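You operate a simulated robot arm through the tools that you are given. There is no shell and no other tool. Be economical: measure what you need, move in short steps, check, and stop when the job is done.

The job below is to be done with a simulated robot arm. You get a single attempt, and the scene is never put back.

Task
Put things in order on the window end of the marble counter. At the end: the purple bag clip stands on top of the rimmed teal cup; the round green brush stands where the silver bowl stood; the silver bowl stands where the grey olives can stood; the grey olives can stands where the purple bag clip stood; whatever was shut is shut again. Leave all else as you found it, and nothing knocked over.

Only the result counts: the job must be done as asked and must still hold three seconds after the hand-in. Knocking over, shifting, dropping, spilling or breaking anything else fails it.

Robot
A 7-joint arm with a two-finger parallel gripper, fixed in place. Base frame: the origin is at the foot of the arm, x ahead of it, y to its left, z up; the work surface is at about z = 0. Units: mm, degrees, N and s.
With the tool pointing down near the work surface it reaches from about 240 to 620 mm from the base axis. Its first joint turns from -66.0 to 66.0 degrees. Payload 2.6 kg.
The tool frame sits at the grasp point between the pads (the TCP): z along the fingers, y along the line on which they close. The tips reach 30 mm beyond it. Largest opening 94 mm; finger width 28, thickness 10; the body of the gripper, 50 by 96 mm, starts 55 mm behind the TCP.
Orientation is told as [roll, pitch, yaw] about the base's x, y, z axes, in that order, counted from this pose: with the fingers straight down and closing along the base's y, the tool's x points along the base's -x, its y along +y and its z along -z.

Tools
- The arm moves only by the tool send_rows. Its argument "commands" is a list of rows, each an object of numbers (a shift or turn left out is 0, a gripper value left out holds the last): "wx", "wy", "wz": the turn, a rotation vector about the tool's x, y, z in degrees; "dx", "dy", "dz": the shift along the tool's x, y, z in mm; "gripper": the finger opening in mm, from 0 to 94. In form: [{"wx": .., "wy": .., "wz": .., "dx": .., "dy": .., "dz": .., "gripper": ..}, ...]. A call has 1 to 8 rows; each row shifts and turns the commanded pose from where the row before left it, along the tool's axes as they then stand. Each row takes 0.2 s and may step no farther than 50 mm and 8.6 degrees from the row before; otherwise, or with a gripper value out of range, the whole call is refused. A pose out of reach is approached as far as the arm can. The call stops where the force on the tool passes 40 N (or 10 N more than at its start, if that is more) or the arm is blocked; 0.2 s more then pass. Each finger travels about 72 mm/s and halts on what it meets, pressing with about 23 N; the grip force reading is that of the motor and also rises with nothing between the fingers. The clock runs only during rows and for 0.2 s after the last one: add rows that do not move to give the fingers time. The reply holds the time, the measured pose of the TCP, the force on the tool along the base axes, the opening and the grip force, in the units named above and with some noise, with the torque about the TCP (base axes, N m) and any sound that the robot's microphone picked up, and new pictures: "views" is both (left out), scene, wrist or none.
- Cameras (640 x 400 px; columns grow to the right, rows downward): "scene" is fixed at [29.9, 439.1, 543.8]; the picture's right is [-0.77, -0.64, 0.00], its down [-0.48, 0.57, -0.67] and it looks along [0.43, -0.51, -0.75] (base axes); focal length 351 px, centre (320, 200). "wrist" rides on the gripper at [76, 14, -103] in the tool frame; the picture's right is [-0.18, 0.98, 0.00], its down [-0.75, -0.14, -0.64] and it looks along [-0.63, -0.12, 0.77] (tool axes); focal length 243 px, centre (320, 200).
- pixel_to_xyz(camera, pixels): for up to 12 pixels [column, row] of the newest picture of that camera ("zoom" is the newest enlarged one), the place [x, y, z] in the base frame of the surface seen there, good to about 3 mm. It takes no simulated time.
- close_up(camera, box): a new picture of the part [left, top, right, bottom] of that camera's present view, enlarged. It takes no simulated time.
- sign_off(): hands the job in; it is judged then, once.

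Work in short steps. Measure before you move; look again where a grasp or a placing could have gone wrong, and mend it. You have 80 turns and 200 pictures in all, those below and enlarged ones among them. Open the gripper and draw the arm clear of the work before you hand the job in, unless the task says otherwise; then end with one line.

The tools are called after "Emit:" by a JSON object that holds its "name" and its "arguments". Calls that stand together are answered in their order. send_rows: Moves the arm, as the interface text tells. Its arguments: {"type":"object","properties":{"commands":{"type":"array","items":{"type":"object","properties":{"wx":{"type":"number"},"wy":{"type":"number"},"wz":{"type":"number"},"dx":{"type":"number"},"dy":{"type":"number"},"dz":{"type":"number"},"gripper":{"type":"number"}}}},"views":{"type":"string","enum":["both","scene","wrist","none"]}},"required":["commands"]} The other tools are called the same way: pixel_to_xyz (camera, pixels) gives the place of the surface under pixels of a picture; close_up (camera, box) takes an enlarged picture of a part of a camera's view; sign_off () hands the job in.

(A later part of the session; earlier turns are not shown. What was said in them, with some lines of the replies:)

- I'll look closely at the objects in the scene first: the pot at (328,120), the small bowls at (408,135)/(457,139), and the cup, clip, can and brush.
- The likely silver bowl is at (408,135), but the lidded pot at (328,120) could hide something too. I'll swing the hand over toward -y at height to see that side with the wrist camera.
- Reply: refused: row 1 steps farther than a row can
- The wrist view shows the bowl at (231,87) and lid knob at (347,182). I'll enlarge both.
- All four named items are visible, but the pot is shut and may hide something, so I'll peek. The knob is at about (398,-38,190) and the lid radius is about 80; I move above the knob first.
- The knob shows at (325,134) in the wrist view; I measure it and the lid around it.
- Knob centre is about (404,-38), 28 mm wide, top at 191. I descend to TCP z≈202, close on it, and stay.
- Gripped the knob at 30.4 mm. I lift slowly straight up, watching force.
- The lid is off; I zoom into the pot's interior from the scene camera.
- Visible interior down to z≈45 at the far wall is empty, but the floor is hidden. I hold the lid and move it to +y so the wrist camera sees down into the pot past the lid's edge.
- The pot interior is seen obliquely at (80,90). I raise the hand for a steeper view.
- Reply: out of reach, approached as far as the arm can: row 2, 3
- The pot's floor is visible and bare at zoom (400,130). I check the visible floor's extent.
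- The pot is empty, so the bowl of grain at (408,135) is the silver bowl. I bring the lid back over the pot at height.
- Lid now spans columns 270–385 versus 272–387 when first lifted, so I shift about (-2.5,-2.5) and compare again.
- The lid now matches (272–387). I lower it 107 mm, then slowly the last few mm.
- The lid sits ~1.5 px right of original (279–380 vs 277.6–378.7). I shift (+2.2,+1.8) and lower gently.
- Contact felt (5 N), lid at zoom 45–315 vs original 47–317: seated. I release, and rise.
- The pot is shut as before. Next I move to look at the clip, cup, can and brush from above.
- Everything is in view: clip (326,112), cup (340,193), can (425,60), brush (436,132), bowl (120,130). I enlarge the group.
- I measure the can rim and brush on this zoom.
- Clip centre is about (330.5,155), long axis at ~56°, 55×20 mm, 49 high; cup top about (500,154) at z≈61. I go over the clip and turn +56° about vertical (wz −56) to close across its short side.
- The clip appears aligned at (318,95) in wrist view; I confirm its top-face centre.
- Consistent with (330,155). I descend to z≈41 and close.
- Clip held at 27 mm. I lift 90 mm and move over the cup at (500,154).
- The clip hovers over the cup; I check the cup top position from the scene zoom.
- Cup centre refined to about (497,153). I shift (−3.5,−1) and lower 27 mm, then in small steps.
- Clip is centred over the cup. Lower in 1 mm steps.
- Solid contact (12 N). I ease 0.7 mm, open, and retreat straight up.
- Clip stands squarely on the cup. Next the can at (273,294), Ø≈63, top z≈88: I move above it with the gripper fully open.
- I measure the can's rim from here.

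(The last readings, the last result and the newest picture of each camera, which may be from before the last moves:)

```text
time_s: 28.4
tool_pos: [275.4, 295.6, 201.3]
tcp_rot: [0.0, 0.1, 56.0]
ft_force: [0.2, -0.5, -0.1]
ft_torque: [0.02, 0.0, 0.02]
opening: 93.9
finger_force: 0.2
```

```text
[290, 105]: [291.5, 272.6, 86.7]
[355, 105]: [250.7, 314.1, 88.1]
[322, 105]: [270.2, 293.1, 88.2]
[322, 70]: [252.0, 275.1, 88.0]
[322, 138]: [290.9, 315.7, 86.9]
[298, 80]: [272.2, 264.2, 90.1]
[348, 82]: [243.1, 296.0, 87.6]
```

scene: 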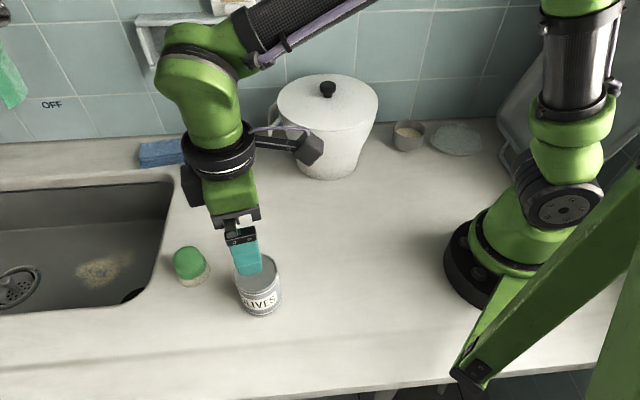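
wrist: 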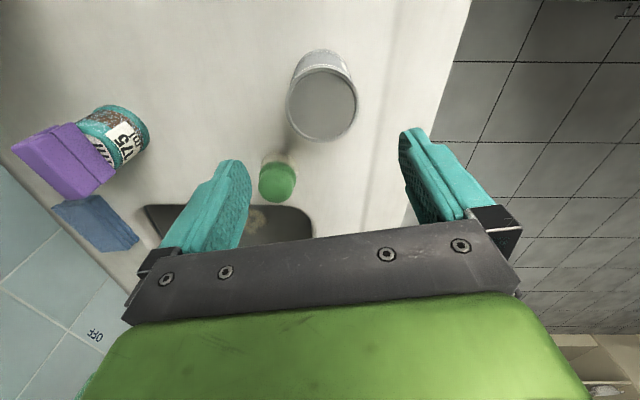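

Can centre ≈(272,294). I trim by (−2.5,−1.5), descend to z≈63 and close.

Emit:
{"name": "send_rows", "arguments": {"commands": [{"dx": 2.6, "dy": 1.2, "dz": 30}, {"dz": 40}, {"dz": 40}, {"dz": 28}, {"gripper": 50}, {}, {}, {}], "views": "both"}}

```text
time_s: 30.2
tool_pos: [271.6, 296.1, 62.3]
tcp_rot: [0.0, 0.0, 56.0]
ft_force: [0.1, 0.2, -0.1]
ft_torque: [0.02, 0.0, -0.01]
opening: 63.9
finger_force: 23.0
```

scene: 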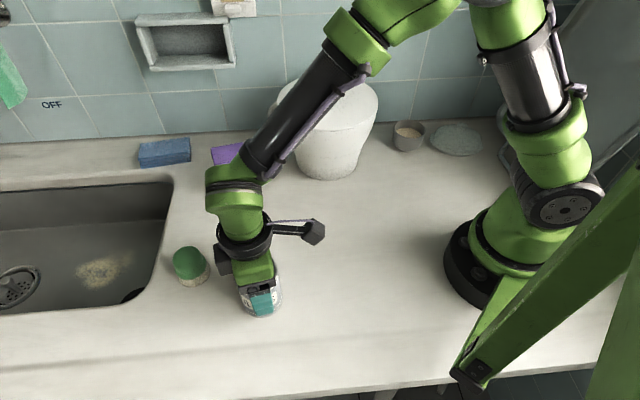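
wrist: 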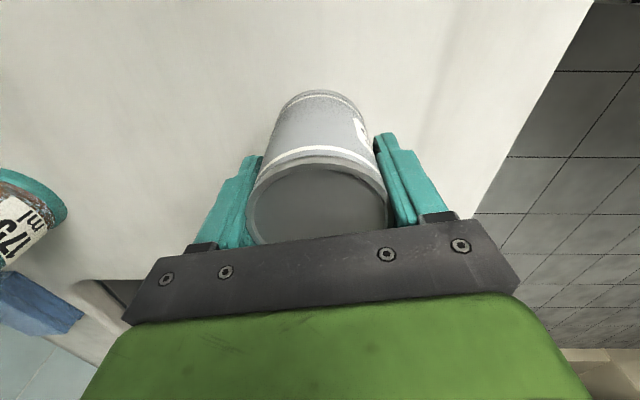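

Held at 63.9 mm. Lift 30 mm and carry to the clip's old place (330,155.5).

Emit:
{"name": "send_rows", "arguments": {"commands": [{"dz": -10}, {"dz": -30}, {"dx": 20.7, "dy": -31.4}, {"dx": 20.7, "dy": -31.4}, {"dx": 20.7, "dy": -31.5}, {"dx": 20.7, "dy": -31.5}, {}], "views": "both"}}

```text
time_s: 31.8
tool_pos: [331.6, 154.6, 105.0]
tcp_rot: [0.0, 0.0, 56.0]
ft_force: [0.1, -0.2, -2.1]
ft_torque: [-0.02, -0.01, 0.01]
opening: 64.4
finger_force: 22.7
```

scene: 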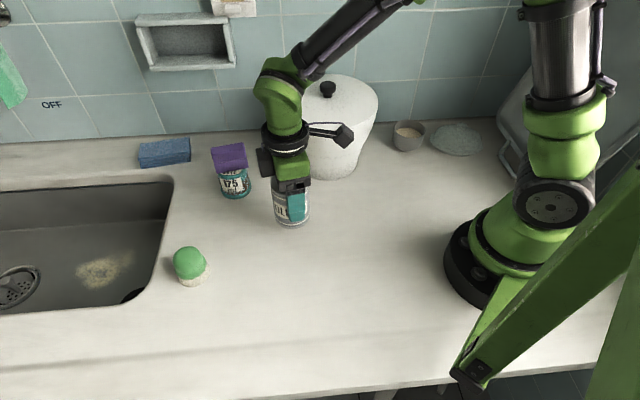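
wrist: 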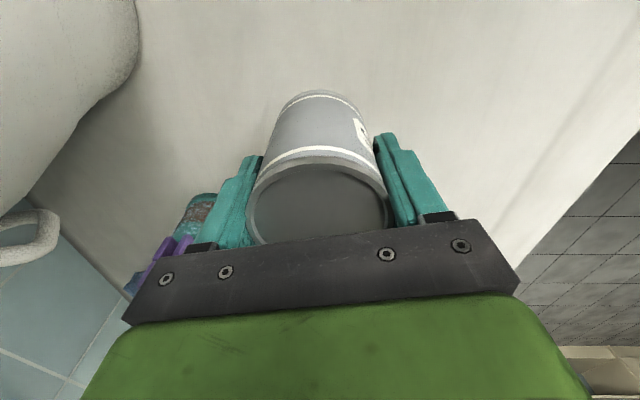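

Above the spot; lower 37 mm, then in small steps checking force.

Emit:
{"name": "send_rows", "arguments": {"commands": [{"dz": 20}, {"dz": 13}, {"dz": 4}, {"dz": 1.5}, {"dz": 1}, {}], "views": "none"}}

```text
time_s: 33.2
tool_pos: [331.0, 155.4, 63.5]
tcp_rot: [0.0, 0.0, 56.0]
ft_force: [1.1, -0.7, -2.8]
ft_torque: [0.02, 0.02, -0.01]
opening: 64.6
finger_force: 22.9
```

Emit:
{"name": "send_rows", "arguments": {"commands": [{"dz": 1}, {}], "views": "none"}}

```text
time_s: 33.8
tool_pos: [331.0, 154.8, 63.8]
tcp_rot: [0.0, 0.0, 56.0]
ft_force: [0.5, -0.1, -3.2]
ft_torque: [0.01, 0.0, 0.02]
opening: 64.3
finger_force: 23.4
```

Still carrying weight (−3 N); continue down in 0.7 mm steps.

Emit:
{"name": "send_rows", "arguments": {"commands": [{"dz": 0.8}, {}], "views": "none"}}

Emit:
{"name": "send_rows", "arguments": {"commands": [{"dz": 0.8}, {}], "views": "scene"}}

```text
time_s: 34.4
tool_pos: [329.8, 154.2, 62.6]
tcp_rot: [0.0, 0.0, 56.0]
ft_force: [-0.2, 0.4, -3.2]
ft_torque: [0.0, 0.01, 0.01]
opening: 64.2
finger_force: 22.7
```

```text
time_s: 35.0
tool_pos: [330.8, 155.1, 61.5]
tcp_rot: [-0.1, 0.1, 56.0]
ft_force: [-4.5, -3.8, 11.5]
ft_torque: [-0.13, 0.16, -0.06]
opening: 64.4
finger_force: 22.4
```

scene: 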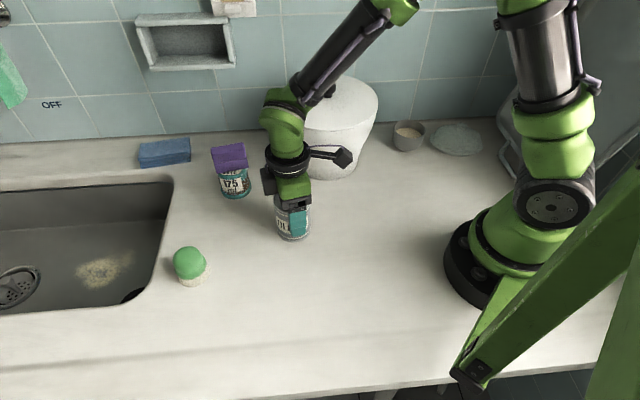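

The can is down (11 N). Ease, open, rise, and start turning back.

Emit:
{"name": "send_rows", "arguments": {"commands": [{"dz": -0.8}, {"gripper": 78}, {"gripper": 94}, {}, {"dz": -40}, {"dz": -45}, {"dz": -45}, {"dz": -45}], "views": "both"}}

```text
time_s: 36.8
tool_pos: [330.8, 156.6, 236.4]
tcp_rot: [0.0, 0.1, 56.0]
ft_force: [0.6, 1.1, 0.0]
ft_torque: [0.03, -0.01, 0.0]
opening: 94.0
finger_force: 0.1
```

scene: 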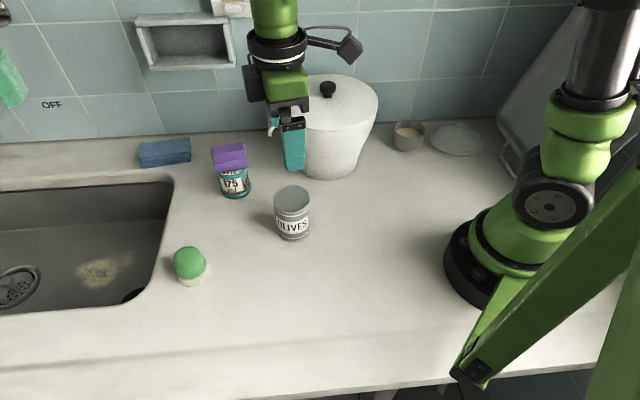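
wrist: 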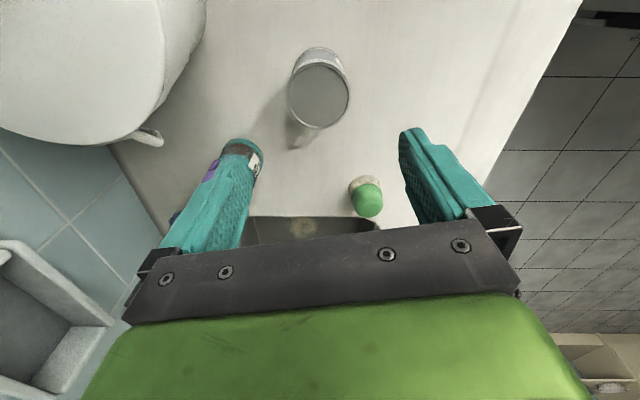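

The can stands in the clip's old spot. I turn back to yaw 0 and rise.

Emit:
{"name": "send_rows", "arguments": {"commands": [{"wz": 8, "dz": -20}, {"wz": 8, "dz": -20}, {"wz": 8, "dz": -20}, {"wz": 8}, {"wz": 8}, {"wz": 8}, {"wz": 8}], "views": "none"}}

Emit:
{"name": "send_rows", "arguments": {"commands": [{"dx": 15, "dy": -45}, {"dx": 15, "dy": -45}, {"dx": 15, "dy": -45}, {"dx": 15, "dy": -45}, {"dx": 10, "dy": -45}, {"dy": -45}, {"dy": -45}, {"wz": 5}], "views": "both"}}

```text
time_s: 38.4
tool_pos: [330.9, 155.4, 297.8]
tcp_rot: [0.0, 0.0, -0.1]
ft_force: [0.1, 0.0, 0.0]
ft_torque: [0.02, 0.0, 0.0]
opening: 94.2
finger_force: 0.0
```

```text
time_s: 40.2
tool_pos: [258.9, -159.8, 297.3]
tcp_rot: [0.0, 0.1, -5.0]
ft_force: [-0.3, 0.0, -0.5]
ft_torque: [-0.01, -0.05, -0.03]
opening: 94.0
finger_force: 0.1
```

scene: 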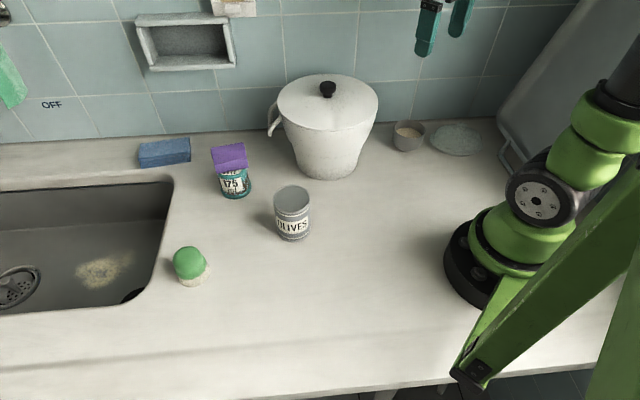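
wrist: 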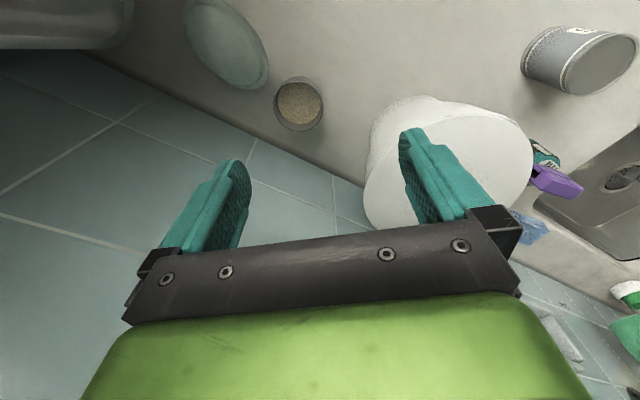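

The bowl is at (299,104). Zoom and measure it, the wall, and the dish; also check the brush in the scene.

Emit:
{"name": "close_up", "arguments": {"camera": "wrist", "box": [230, 50, 390, 150]}}

Emit:
{"name": "pixel_to_xyz", "arguments": {"camera": "zoom", "pixels": [[180, 190], [370, 190], [275, 115], [275, 290], [275, 205], [200, 130], [355, 275], [100, 250], [130, 60], [600, 350]]}}

Emit:
{"name": "close_up", "arguments": {"camera": "scene", "box": [150, 230, 230, 300]}}

```text
4.00 times, centred on (310, 100) of wrist
```

zoom: 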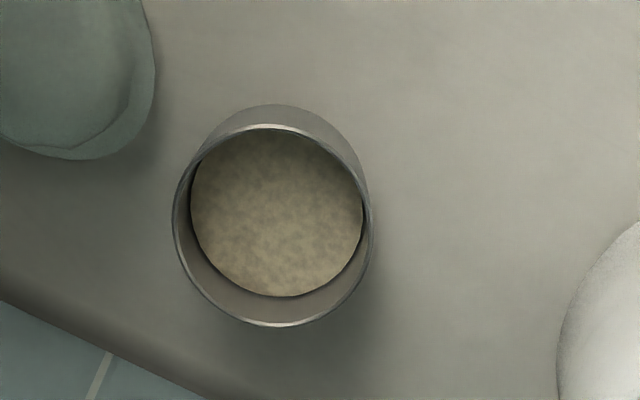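

```text
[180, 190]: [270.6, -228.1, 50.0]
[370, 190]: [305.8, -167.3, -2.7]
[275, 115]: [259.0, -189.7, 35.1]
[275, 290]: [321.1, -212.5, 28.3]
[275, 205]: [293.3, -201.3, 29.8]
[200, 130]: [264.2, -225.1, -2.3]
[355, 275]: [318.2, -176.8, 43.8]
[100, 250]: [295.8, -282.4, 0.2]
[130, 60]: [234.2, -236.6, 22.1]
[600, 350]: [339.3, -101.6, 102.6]
```

```text
5.71 times, centred on (190, 265) of scene
```

zoom: 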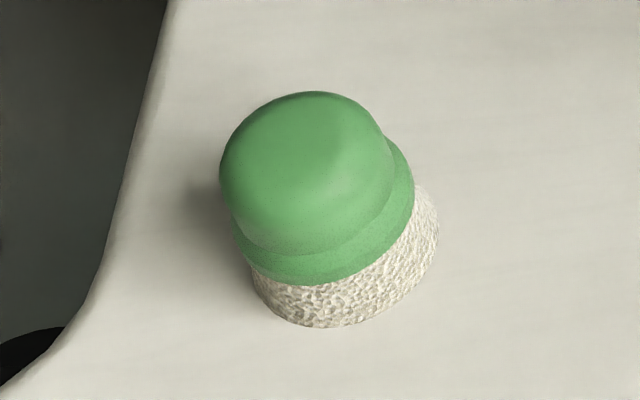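

The brush is unchanged. I measure the bowl's rim more exactly.

Emit:
{"name": "close_up", "arguments": {"camera": "wrist", "box": [230, 50, 390, 150]}}

Emit:
{"name": "pixel_to_xyz", "arguments": {"camera": "zoom", "pixels": [[176, 215], [369, 215], [272, 128], [272, 325], [190, 275], [355, 165], [195, 160], [350, 285]]}}

Emit:
{"name": "pixel_to_xyz", "arguments": {"camera": "wrist", "pixels": [[262, 140], [250, 137], [290, 155], [240, 85], [268, 75], [290, 148], [285, 165]]}}

```text
4.00 times, centred on (310, 100) of wrist
```

zoom: 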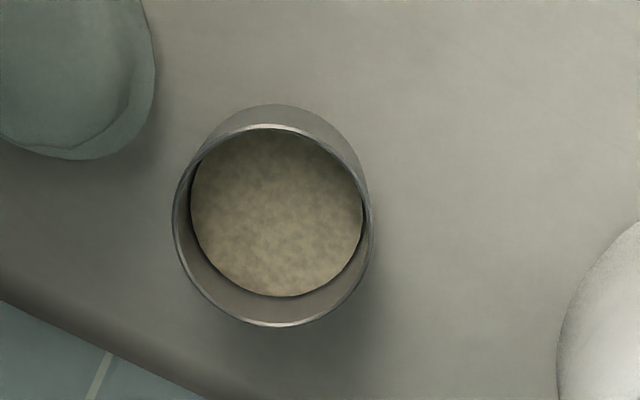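

```text
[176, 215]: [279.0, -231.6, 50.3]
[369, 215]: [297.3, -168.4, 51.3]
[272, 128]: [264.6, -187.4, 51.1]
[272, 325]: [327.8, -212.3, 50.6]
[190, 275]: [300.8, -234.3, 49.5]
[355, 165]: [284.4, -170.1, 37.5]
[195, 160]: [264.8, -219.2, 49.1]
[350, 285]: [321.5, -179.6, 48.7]
```

```text
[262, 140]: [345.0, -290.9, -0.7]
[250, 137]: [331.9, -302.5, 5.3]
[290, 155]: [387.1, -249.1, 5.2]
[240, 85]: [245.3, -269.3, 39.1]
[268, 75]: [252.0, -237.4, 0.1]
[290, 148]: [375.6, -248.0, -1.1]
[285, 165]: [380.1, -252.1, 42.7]
```

Bowl centre ≈(294.5,-202), rim Ø≈67, height 50; wall ~94 mm away, dish edge ~83 mm. Gripping at yaw 0 is clear; I go above and lower partway.

Emit:
{"name": "send_rows", "arguments": {"commands": [{"wz": -5}, {"dx": -18, "dy": -21, "dz": 30}, {"dx": -18, "dy": -21, "dz": 30}, {"dz": 45}, {"dz": 45}, {}], "views": "both"}}

```text
time_s: 41.6
tool_pos: [296.0, -201.2, 146.6]
tcp_rot: [0.0, 0.0, 0.0]
ft_force: [-0.4, 0.1, 0.3]
ft_torque: [-0.02, 0.03, 0.01]
opening: 94.2
finger_force: 0.0
```

scene: 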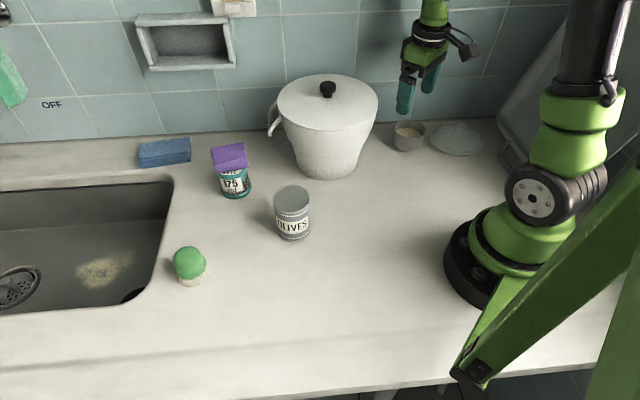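
wrist: 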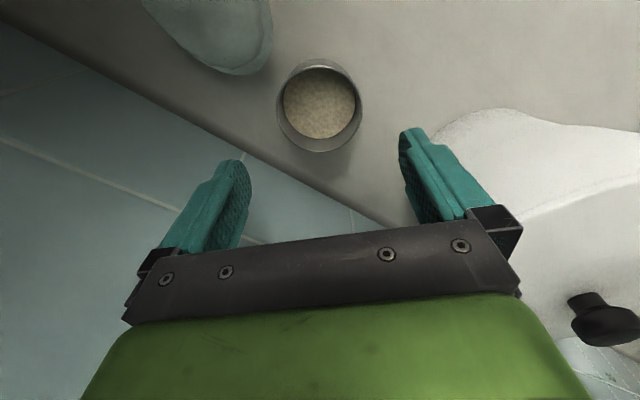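

Bowl at (319,107); re-measure the rim from this closer view.

Emit:
{"name": "pixel_to_xyz", "arguments": {"camera": "wrist", "pixels": [[278, 102], [361, 104], [320, 69], [320, 151], [290, 78], [350, 135], [291, 136], [350, 80]]}}

```text
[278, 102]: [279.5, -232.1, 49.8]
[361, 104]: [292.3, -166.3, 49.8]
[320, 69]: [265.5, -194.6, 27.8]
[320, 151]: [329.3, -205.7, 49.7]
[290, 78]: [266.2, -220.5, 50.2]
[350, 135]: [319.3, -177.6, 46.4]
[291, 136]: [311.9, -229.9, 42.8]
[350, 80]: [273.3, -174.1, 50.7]
```

Centre (294.5,-201) confirmed. Descend to z≈49 and close gently.

Emit:
{"name": "send_rows", "arguments": {"commands": [{"dz": 35}, {"dz": 35}, {"dz": 20}, {"dz": 7}, {"gripper": 76}, {"gripper": 70}, {"gripper": 58}, {}], "views": "both"}}

```text
time_s: 43.4
tool_pos: [294.3, -201.9, 50.1]
tcp_rot: [-0.1, 0.0, 0.1]
ft_force: [-0.5, 0.3, 0.0]
ft_torque: [-0.01, -0.01, 0.01]
opening: 70.8
finger_force: 22.9
```

scene: 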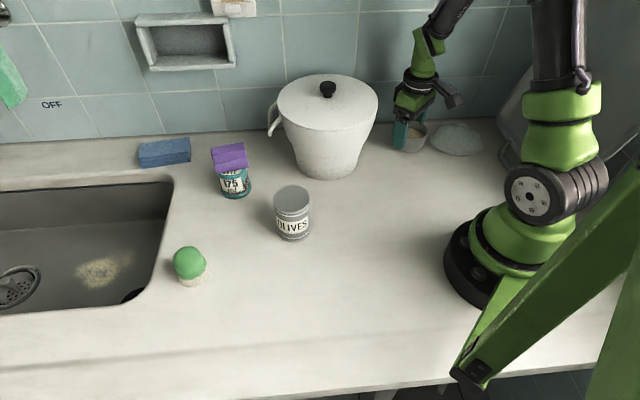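
wrist: 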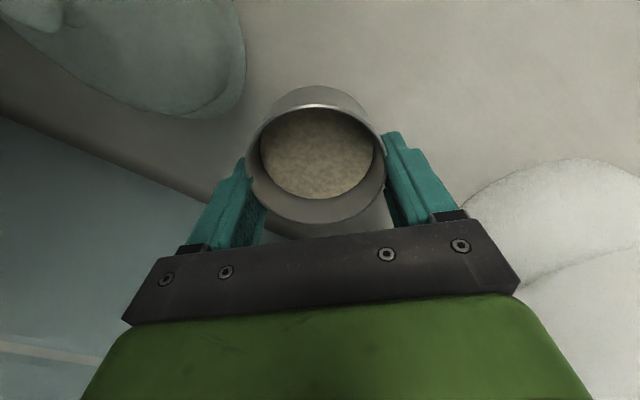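

Held at 70.8 mm. Lift gently and check the grip.

Emit:
{"name": "send_rows", "arguments": {"commands": [{"dz": -4}, {"dz": -10}, {"dz": -18}, {"dz": -22}, {"dz": -22}, {"dz": -18}, {"dz": -10}, {}], "views": "both"}}

```text
time_s: 45.2
tool_pos: [299.0, -201.6, 154.5]
tcp_rot: [0.0, 0.1, 0.1]
ft_force: [0.1, 0.5, -0.8]
ft_torque: [0.0, -0.03, 0.01]
opening: 70.9
finger_force: 23.2
```

scene: 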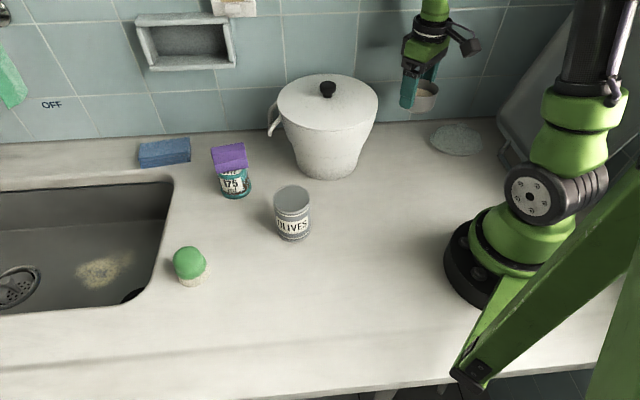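
wrist: 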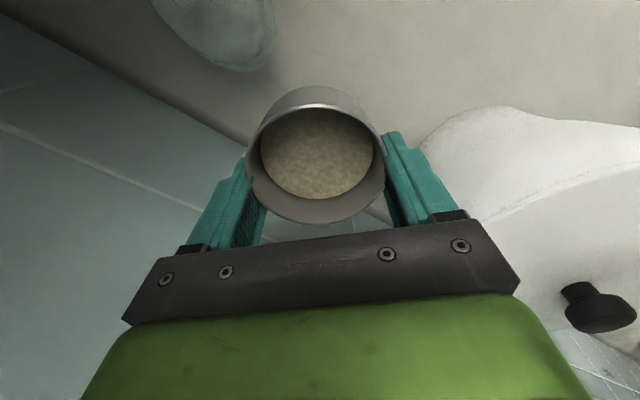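

Grip is steady and the bowl level. I carry toward -x first, then along +y smoothly.

Emit:
{"name": "send_rows", "arguments": {"commands": [{"dx": 8, "dy": 4}, {"dx": 12, "dy": 12}, {"dx": 10, "dy": 24}, {"dx": 6, "dy": 32}, {"dy": 36}, {"dy": 36}, {"dy": 36}, {"dy": 36}], "views": "none"}}

Emit:
{"name": "send_rows", "arguments": {"commands": [{"dy": 20}, {"dy": 36}, {"dy": 40}, {"dy": 40}, {"dy": 40}, {"dy": 40}, {"dy": 34}, {"dy": 16, "dx": -4}], "views": "both"}}

```text
time_s: 47.0
tool_pos: [260.8, 14.6, 154.8]
tcp_rot: [0.0, 0.0, 0.0]
ft_force: [0.7, -0.2, -2.0]
ft_torque: [0.05, -0.03, 0.01]
opening: 70.6
finger_force: 23.1
```

```text
time_s: 48.8
tool_pos: [266.1, 282.0, 153.2]
tcp_rot: [0.0, 0.0, 0.0]
ft_force: [0.9, -0.2, -1.5]
ft_torque: [-0.01, 0.0, 0.0]
opening: 71.0
finger_force: 23.2
```

scene: 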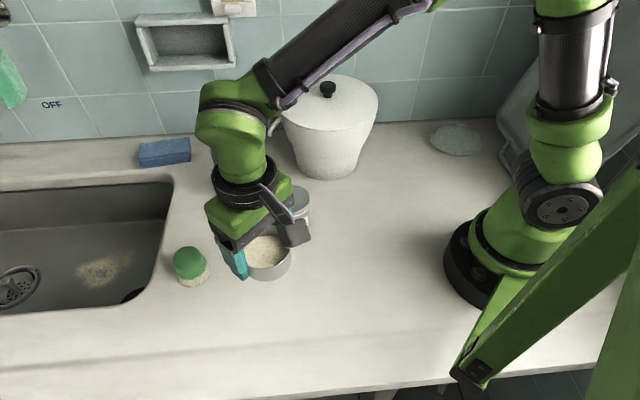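
wrist: 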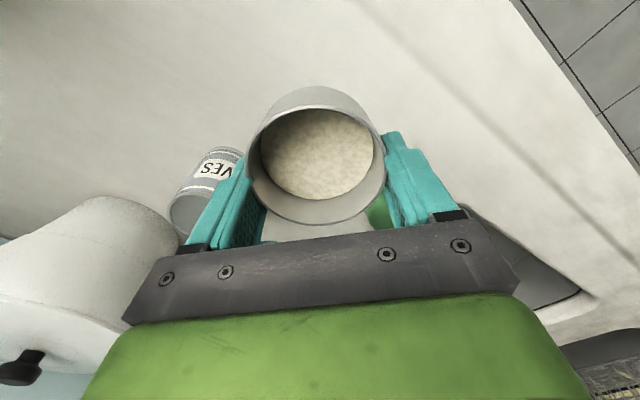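

At (266,282). Shift to (272,294) and lower 96 mm smoothly.

Emit:
{"name": "send_rows", "arguments": {"commands": [{"dx": -3, "dy": 6}, {"dx": -3, "dy": 6, "dz": 6}, {"dz": 16}, {"dz": 24}, {"dz": 24}, {"dz": 16}, {"dz": 10}, {}], "views": "both"}}

```text
time_s: 50.6
tool_pos: [269.2, 292.0, 58.9]
tcp_rot: [0.0, 0.0, 0.0]
ft_force: [-0.3, -0.6, -1.8]
ft_torque: [-0.03, 0.0, -0.01]
opening: 70.8
finger_force: 22.9
```

scene: 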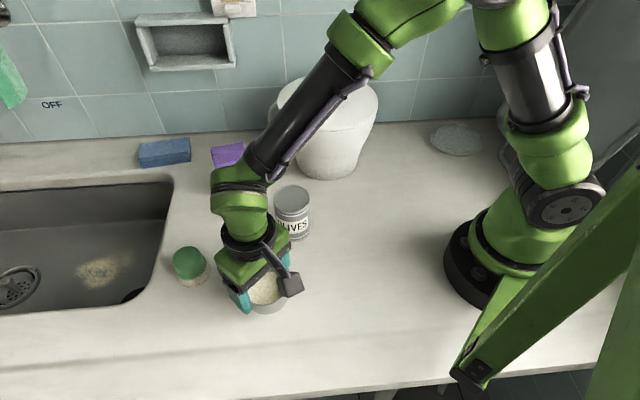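
wrist: 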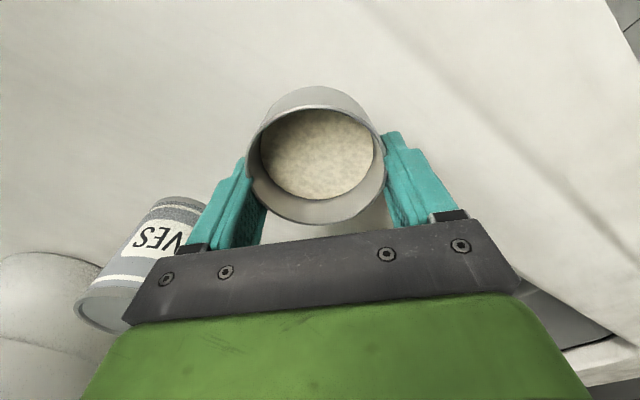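

At (269–271,292), ~8 mm above. Trim (+2,+1.5) and lower to near contact.

Emit:
{"name": "send_rows", "arguments": {"commands": [{"dx": -2, "dy": 1.5}, {"dz": 4}, {"dz": 2}, {"dz": 1}, {}], "views": "none"}}

Emit:
{"name": "send_rows", "arguments": {"commands": [{"dz": 1}, {}], "views": "none"}}

```text
time_s: 51.8
tool_pos: [272.6, 293.3, 51.9]
tcp_rot: [0.0, 0.0, 0.1]
ft_force: [-0.3, 0.3, -1.2]
ft_torque: [-0.02, 0.01, -0.01]
opening: 70.8
finger_force: 23.3
```

```text
time_s: 52.4
tool_pos: [271.4, 294.1, 51.4]
tcp_rot: [0.1, 0.1, 0.0]
ft_force: [0.2, -0.2, -1.5]
ft_torque: [0.0, 0.0, 0.01]
opening: 70.9
finger_force: 22.6
```

Emit:
{"name": "send_rows", "arguments": {"commands": [{"dz": 0.8}, {}], "views": "none"}}

```text
time_s: 53.0
tool_pos: [272.7, 292.9, 50.3]
tcp_rot: [0.0, 0.0, 0.0]
ft_force: [-0.1, -0.7, -1.4]
ft_torque: [0.0, -0.02, 0.01]
opening: 71.1
finger_force: 23.0
```

Still carrying the weight; another 0.8 mm.

Emit:
{"name": "send_rows", "arguments": {"commands": [{"dz": 0.8}, {}], "views": "none"}}

```text
time_s: 53.6
tool_pos: [272.4, 294.6, 49.7]
tcp_rot: [0.0, -0.2, 0.0]
ft_force: [-1.9, -4.1, 9.1]
ft_torque: [0.05, 0.28, 0.07]
opening: 70.6
finger_force: 22.7
```

Contact (9 N). Ease 0.5 mm, open gently, rise.

Emit:
{"name": "send_rows", "arguments": {"commands": [{"dz": -0.5}, {"gripper": 80}, {"gripper": 94}, {}, {"dz": -30}, {"dz": -45}, {"dz": -45}, {"dz": -30}], "views": "both"}}

```text
time_s: 55.4
tool_pos: [271.2, 292.5, 200.9]
tcp_rot: [0.0, 0.0, 0.0]
ft_force: [0.4, 0.5, 0.6]
ft_torque: [0.0, 0.01, -0.02]
opening: 94.0
finger_force: 0.0
```

scene: 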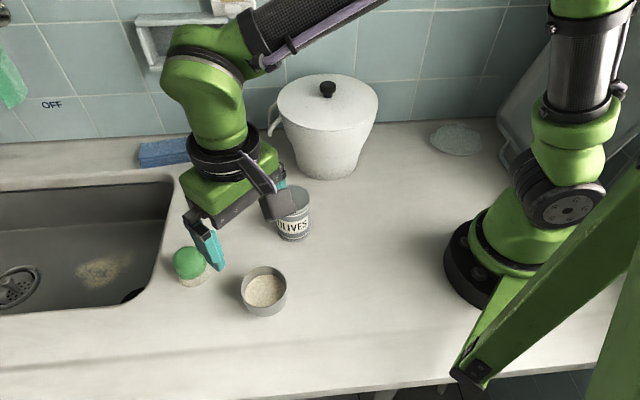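
wrist: 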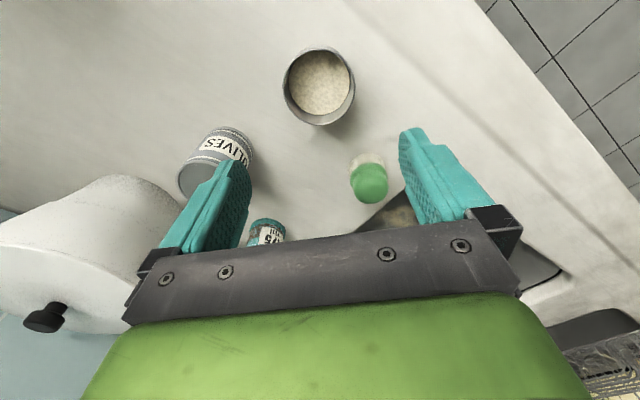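

The bowl is in place, grain intact. I move toward the brush at ~(398,337) to measure it.

Emit:
{"name": "send_rows", "arguments": {"commands": [{"dx": -40, "dy": 15}, {"dx": -40, "dy": 15}, {"dx": -35, "dy": 10}, {}], "views": "wrist"}}

Emit:
{"name": "close_up", "arguments": {"camera": "wrist", "box": [240, 40, 400, 140]}}

```text
time_s: 56.4
tool_pos: [384.2, 332.2, 202.2]
tcp_rot: [0.0, 0.0, -0.1]
ft_force: [0.5, -0.2, -0.3]
ft_torque: [0.0, -0.02, -0.03]
opening: 94.1
finger_force: 0.0
```

wrist: 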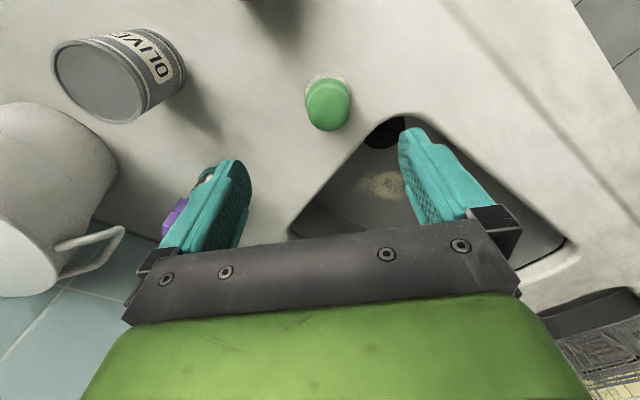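

```text
4.00 times, centred on (320, 90) of wrist
```

zoom: 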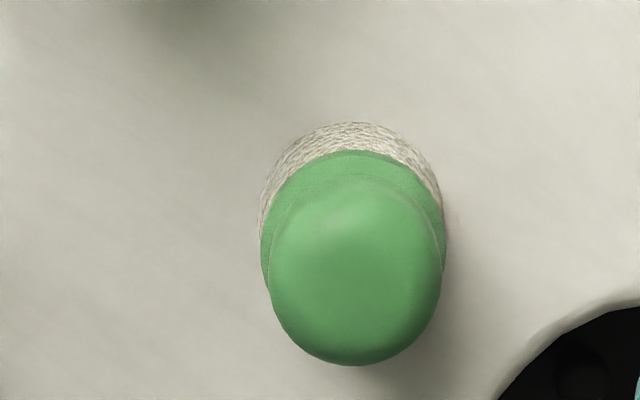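

Measure the brush: top centre and flanks.

Emit:
{"name": "pixel_to_xyz", "arguments": {"camera": "zoom", "pixels": [[357, 270], [272, 275], [440, 275], [357, 362], [355, 175], [265, 220], [440, 210], [350, 125], [352, 152], [262, 240], [444, 240]]}}

```text
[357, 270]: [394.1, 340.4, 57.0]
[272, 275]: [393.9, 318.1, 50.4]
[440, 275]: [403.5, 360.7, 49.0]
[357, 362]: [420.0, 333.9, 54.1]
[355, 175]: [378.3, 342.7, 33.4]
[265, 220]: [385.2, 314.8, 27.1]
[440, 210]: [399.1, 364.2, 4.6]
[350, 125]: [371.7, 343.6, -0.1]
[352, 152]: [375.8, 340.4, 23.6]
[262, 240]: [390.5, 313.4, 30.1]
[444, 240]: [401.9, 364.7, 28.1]
```

Brush centre ≈(398,339.5), flange Ø≈53 at z 24–33, top 57. I move above it and partly down, then check.

Emit:
{"name": "send_rows", "arguments": {"commands": [{"dx": -12.5, "dy": 6.5}, {"dz": 30}, {"dz": 25}, {"dz": 15}, {}], "views": "both"}}

```text
time_s: 57.6
tool_pos: [399.3, 340.3, 130.1]
tcp_rot: [0.0, 0.0, 0.0]
ft_force: [-0.8, 0.1, 0.5]
ft_torque: [-0.02, 0.03, -0.04]
opening: 93.8
finger_force: 0.1
```

scene: 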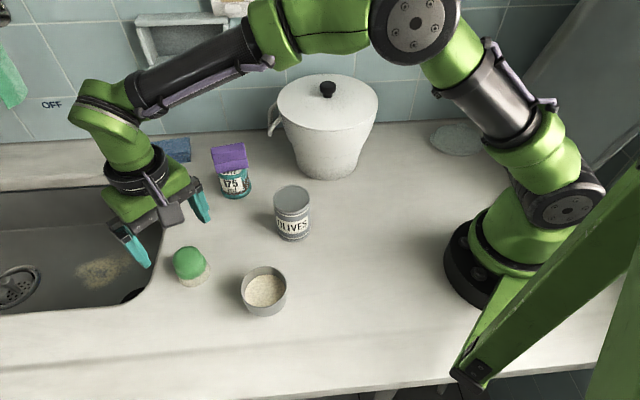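
wrist: 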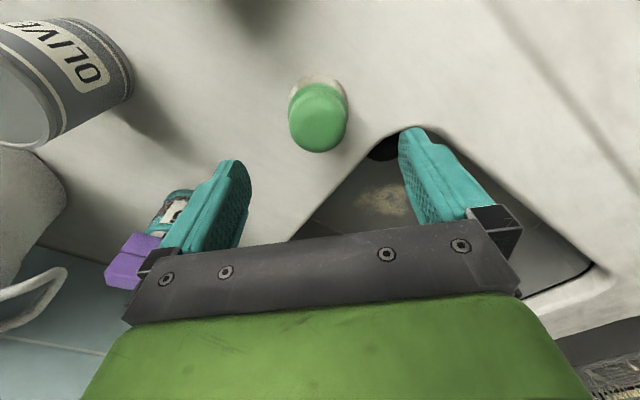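

Aligned (398–399,340). Descend to z≈49 and close.

Emit:
{"name": "send_rows", "arguments": {"commands": [{"dz": 35}, {"dz": 30}, {"dz": 16}, {"gripper": 70}, {"gripper": 60}, {"gripper": 42}, {}, {}], "views": "both"}}

```text
time_s: 59.4
tool_pos: [400.6, 342.0, 48.6]
tcp_rot: [0.0, 0.0, 0.0]
ft_force: [0.7, 0.2, 0.6]
ft_torque: [0.0, -0.02, 0.01]
opening: 50.8
finger_force: 23.1
```

scene: 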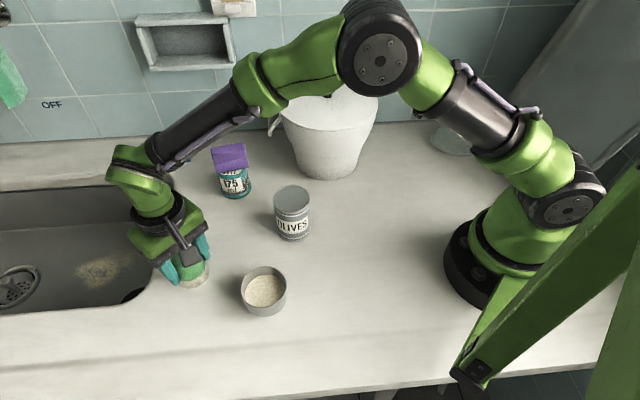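
wrist: 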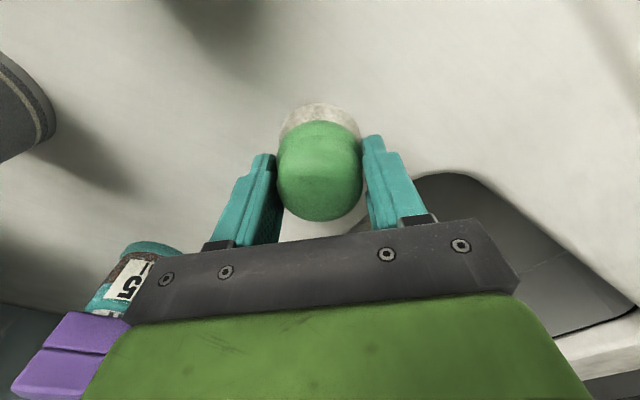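

Brush gripped at 50.8 mm. Lift.

Emit:
{"name": "send_rows", "arguments": {"commands": [{"dz": -10}, {"dz": -30}, {"dz": -40}, {"dz": -40}, {"dz": -30}, {}], "views": "both"}}

```text
time_s: 60.8
tool_pos: [400.5, 339.5, 197.0]
tcp_rot: [0.0, -0.1, 0.0]
ft_force: [0.7, -0.1, -0.9]
ft_torque: [-0.04, 0.01, 0.01]
opening: 50.8
finger_force: 23.0
```

scene: 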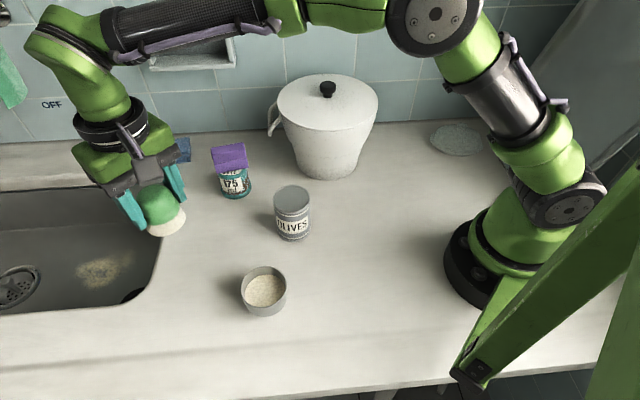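
wrist: 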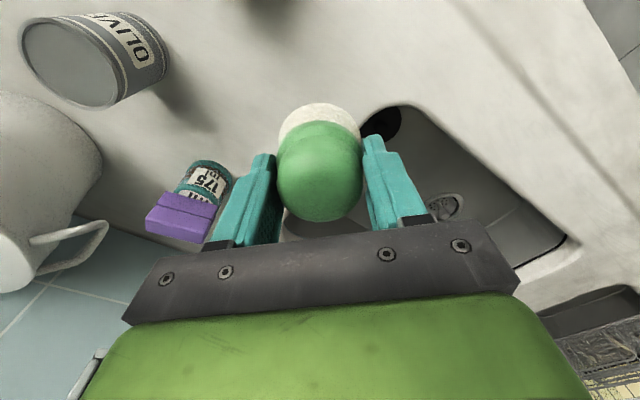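

Secure and level. Carry at height via x≈262 to the bowl's old spot.

Emit:
{"name": "send_rows", "arguments": {"commands": [{"dx": 20, "dy": -20}, {"dx": 30, "dy": -30}, {"dx": 30, "dy": -35}, {"dx": 30, "dy": -35}, {"dx": 28, "dy": -40}, {"dy": -45}, {"dy": -45}, {"dy": -30}], "views": "none"}}

Emit:
{"name": "send_rows", "arguments": {"commands": [{"dy": -30}, {"dy": -45}, {"dy": -45}, {"dy": -45}, {"dy": -40, "dx": -8}, {"dy": -35, "dx": -12}, {"dy": -20, "dx": -12}, {}], "views": "both"}}

```text
time_s: 62.6
tool_pos: [258.7, 57.8, 201.8]
tcp_rot: [0.0, 0.0, 0.1]
ft_force: [0.0, 0.3, -0.4]
ft_torque: [0.0, 0.02, -0.01]
opening: 50.7
finger_force: 22.9
```

```text
time_s: 64.4
tool_pos: [294.0, -199.6, 197.3]
tcp_rot: [0.0, 0.0, -0.1]
ft_force: [-0.3, -0.1, -0.1]
ft_torque: [0.03, -0.03, 0.0]
opening: 50.7
finger_force: 23.2
```

scene: 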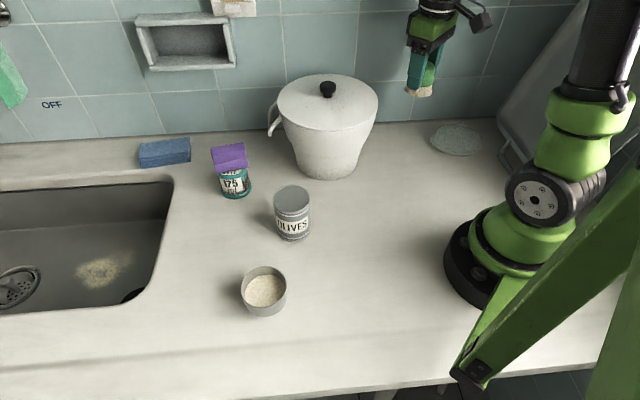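
wrist: 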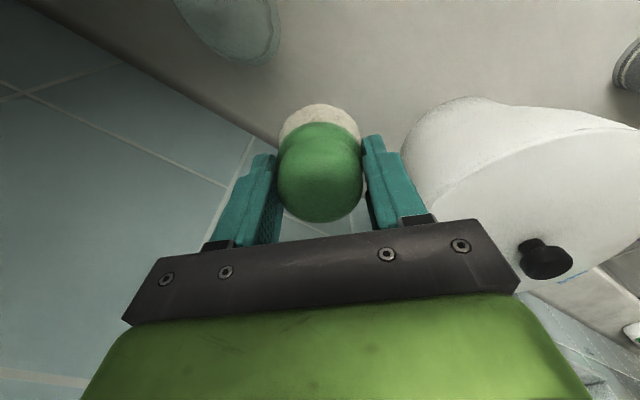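

At (294,-200). Trim −1 in y and lower 143 mm.

Emit:
{"name": "send_rows", "arguments": {"commands": [{"dy": -1, "dz": 20}, {"dz": 35}, {"dz": 35}, {"dz": 30}, {"dz": 15}, {"dz": 8}, {}], "views": "scene"}}

```text
time_s: 66.0
tool_pos: [293.9, -198.9, 54.4]
tcp_rot: [0.0, -0.1, -0.1]
ft_force: [0.0, 0.2, -0.9]
ft_torque: [0.03, 0.0, 0.02]
opening: 50.5
finger_force: 22.4
```

scene: 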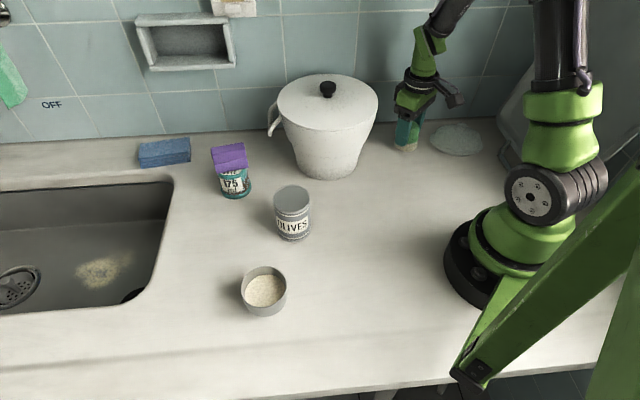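

Reading (294,-199); trim −1.5 in y and lower the last ~5 mm gently.

Emit:
{"name": "send_rows", "arguments": {"commands": [{"dy": -1.5}, {"dz": 2}, {"dz": 1.5}, {"dz": 1}, {}], "views": "none"}}

Emit:
{"name": "send_rows", "arguments": {"commands": [{"dz": 0.8}, {}], "views": "none"}}

```text
time_s: 67.2
tool_pos: [294.3, -202.4, 51.0]
tcp_rot: [0.0, 0.0, 0.1]
ft_force: [0.0, -0.4, -0.7]
ft_torque: [-0.02, -0.01, 0.01]
opening: 50.8
finger_force: 22.9
```

```text
time_s: 67.8
tool_pos: [294.8, -202.2, 49.0]
tcp_rot: [0.0, 0.0, 0.0]
ft_force: [-0.1, 0.3, -0.3]
ft_torque: [0.04, 0.01, 0.0]
opening: 50.5
finger_force: 23.2
```

Emit:
{"name": "send_rows", "arguments": {"commands": [{"dz": 0.8}, {}], "views": "none"}}

```text
time_s: 68.4
tool_pos: [294.9, -203.6, 49.0]
tcp_rot: [0.0, 0.0, 0.0]
ft_force: [0.3, -1.0, -1.8]
ft_torque: [0.0, 0.01, -0.02]
opening: 50.6
finger_force: 23.4
```

No contact yet; continue 0.8 mm.

Emit:
{"name": "send_rows", "arguments": {"commands": [{"dz": 0.8}, {}], "views": "none"}}

```text
time_s: 69.0
tool_pos: [294.1, -203.0, 48.5]
tcp_rot: [0.0, 0.0, 0.0]
ft_force: [0.0, 0.5, -0.3]
ft_torque: [0.0, -0.01, 0.0]
opening: 50.8
finger_force: 22.8
```

Emit:
{"name": "send_rows", "arguments": {"commands": [{"dz": 0.7}, {}], "views": "none"}}

```text
time_s: 69.6
tool_pos: [294.8, -202.6, 48.0]
tcp_rot: [0.0, 0.0, 0.0]
ft_force: [-0.6, 0.5, -1.2]
ft_torque: [-0.01, -0.01, -0.01]
opening: 50.7
finger_force: 22.7
```

Emit:
{"name": "send_rows", "arguments": {"commands": [{"dz": 0.7}, {}], "views": "none"}}

Emit:
{"name": "close_up", "arguments": {"camera": "scene", "box": [370, 90, 450, 170]}}

```text
time_s: 70.2
tool_pos: [295.5, -202.8, 47.9]
tcp_rot: [0.0, -0.1, -0.1]
ft_force: [-6.1, 2.1, 15.6]
ft_torque: [0.12, 0.2, -0.1]
opening: 50.8
finger_force: 22.9
```

```text
5.00 times, centred on (410, 130) of scene
```

zoom: 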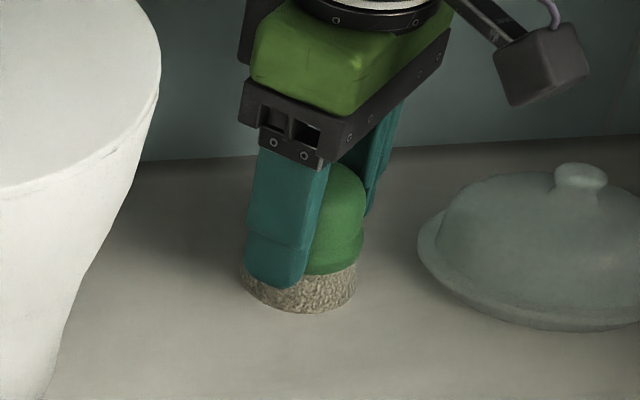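

Contact (15 N) and standing. Ease 0.7 mm, open and rise.

Emit:
{"name": "send_rows", "arguments": {"commands": [{"dz": -0.7}, {"gripper": 60}, {"gripper": 80}, {}, {"dz": -35}, {"dz": -45}, {"dz": -45}, {"dz": -45}], "views": "none"}}

Emit:
{"name": "send_rows", "arguments": {"commands": [{"dx": 20, "dy": 20, "dz": -30}, {"dx": 20, "dy": 40, "dz": -20}, {"dy": 45}, {"dy": 45}, {}], "views": "both"}}

Emit:
{"name": "close_up", "arguments": {"camera": "scene", "box": [260, 60, 500, 210]}}

Emit:
{"name": "close_up", "arguments": {"camera": "scene", "box": [140, 140, 340, 330]}}

Emit:
{"name": "pixel_to_xyz", "arguments": {"camera": "scene", "pixels": [[292, 195], [264, 288], [408, 128], [408, 145]]}}

```text
time_s: 72.0
tool_pos: [294.7, -200.6, 219.9]
tcp_rot: [0.0, 0.0, 0.0]
ft_force: [0.8, -0.1, -0.7]
ft_torque: [-0.02, 0.0, 0.0]
opening: 80.1
finger_force: 0.0
```

```text
time_s: 73.2
tool_pos: [255.5, -52.2, 271.4]
tcp_rot: [-0.1, 0.0, -0.1]
ft_force: [0.5, 0.1, -0.4]
ft_torque: [0.01, 0.03, -0.03]
opening: 80.1
finger_force: 0.0
```

scene: 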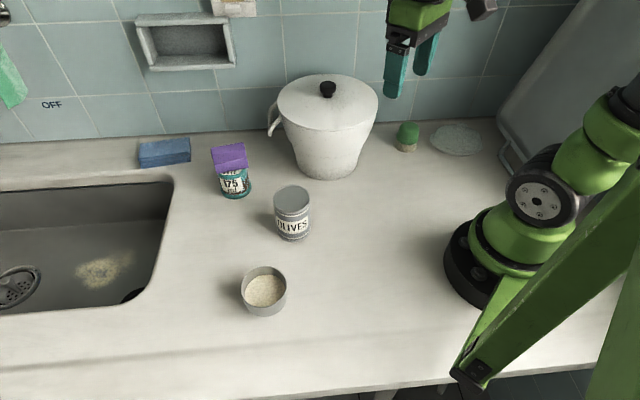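
wrist: 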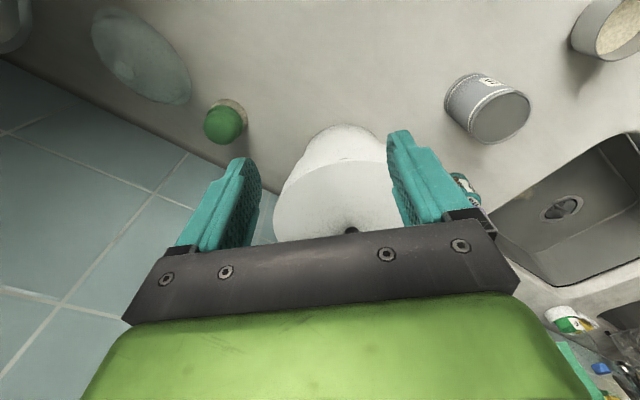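

```text
2.67 times, centred on (380, 135) of scene
```

zoom: 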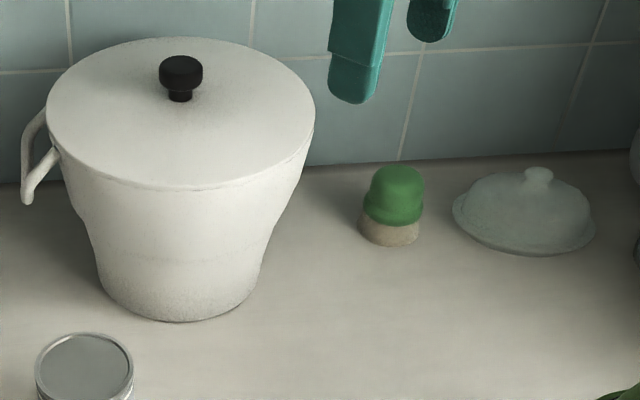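

```text
2.11 times, centred on (240, 235) of scene
```

zoom: 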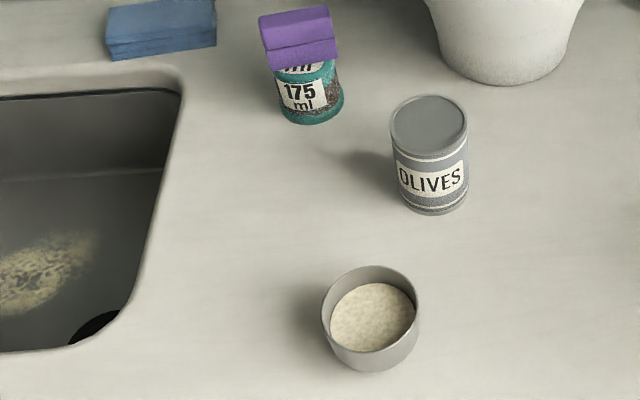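

```text
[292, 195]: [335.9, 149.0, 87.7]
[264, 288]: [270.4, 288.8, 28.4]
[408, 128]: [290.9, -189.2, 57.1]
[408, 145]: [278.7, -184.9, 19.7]
```

Everything looks right; I check the brush's and other positions from the wrist view before finishing.

Emit:
{"name": "close_up", "arguments": {"camera": "wrist", "box": [180, 80, 280, 160]}}

Emit:
{"name": "pixel_to_xyz", "arguments": {"camera": "wrist", "pixels": [[224, 124], [205, 118], [243, 128], [224, 142], [232, 100], [490, 115], [473, 130], [529, 104], [505, 90], [492, 143]]}}

```text
5.00 times, centred on (230, 120) of wrist
```

zoom: 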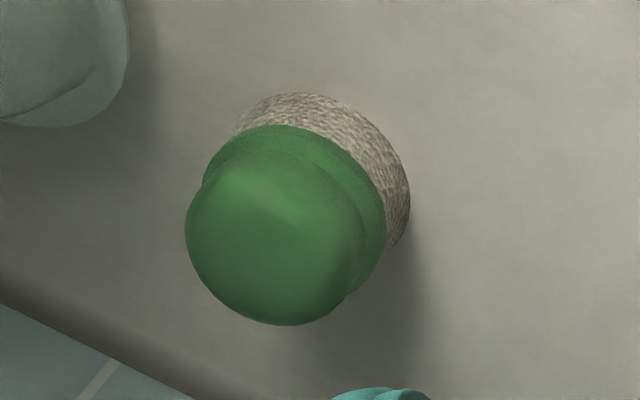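

```text
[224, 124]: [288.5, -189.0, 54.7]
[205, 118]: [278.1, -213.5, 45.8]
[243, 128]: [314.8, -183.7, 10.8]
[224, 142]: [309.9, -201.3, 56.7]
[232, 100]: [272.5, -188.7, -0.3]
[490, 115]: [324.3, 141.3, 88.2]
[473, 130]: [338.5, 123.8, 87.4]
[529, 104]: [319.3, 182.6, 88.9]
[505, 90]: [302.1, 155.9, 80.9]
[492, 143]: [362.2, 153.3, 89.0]
```

Emit:
{"name": "pixel_to_xyz", "arguments": {"camera": "zoom", "pixels": [[275, 235], [190, 230], [355, 245], [285, 320], [300, 95], [407, 200], [240, 125], [395, 240], [375, 200], [275, 128]]}}

```text
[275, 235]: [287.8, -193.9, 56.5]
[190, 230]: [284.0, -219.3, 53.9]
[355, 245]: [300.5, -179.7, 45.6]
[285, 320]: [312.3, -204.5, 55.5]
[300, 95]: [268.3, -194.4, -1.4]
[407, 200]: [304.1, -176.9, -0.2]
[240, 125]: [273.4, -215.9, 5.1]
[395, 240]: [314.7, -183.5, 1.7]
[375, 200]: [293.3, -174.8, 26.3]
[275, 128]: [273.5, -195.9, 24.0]
```

The brush centre fits (294,-200), the can ≈(331,154), the bowl in the can's place, the clip on the cup, the pot shut, and the gripper is open and clear. Handing in.

Emit:
{"name": "sign_off", "arguments": {}}

```text
The job is handed in.
```

The job is done and handed in: the clip is on the teal cup, and the brush, bowl and can are each in the place asked for. I lifted the pot's lid to check inside (it was empty) and put it back. Nothing was knocked over or spilled.
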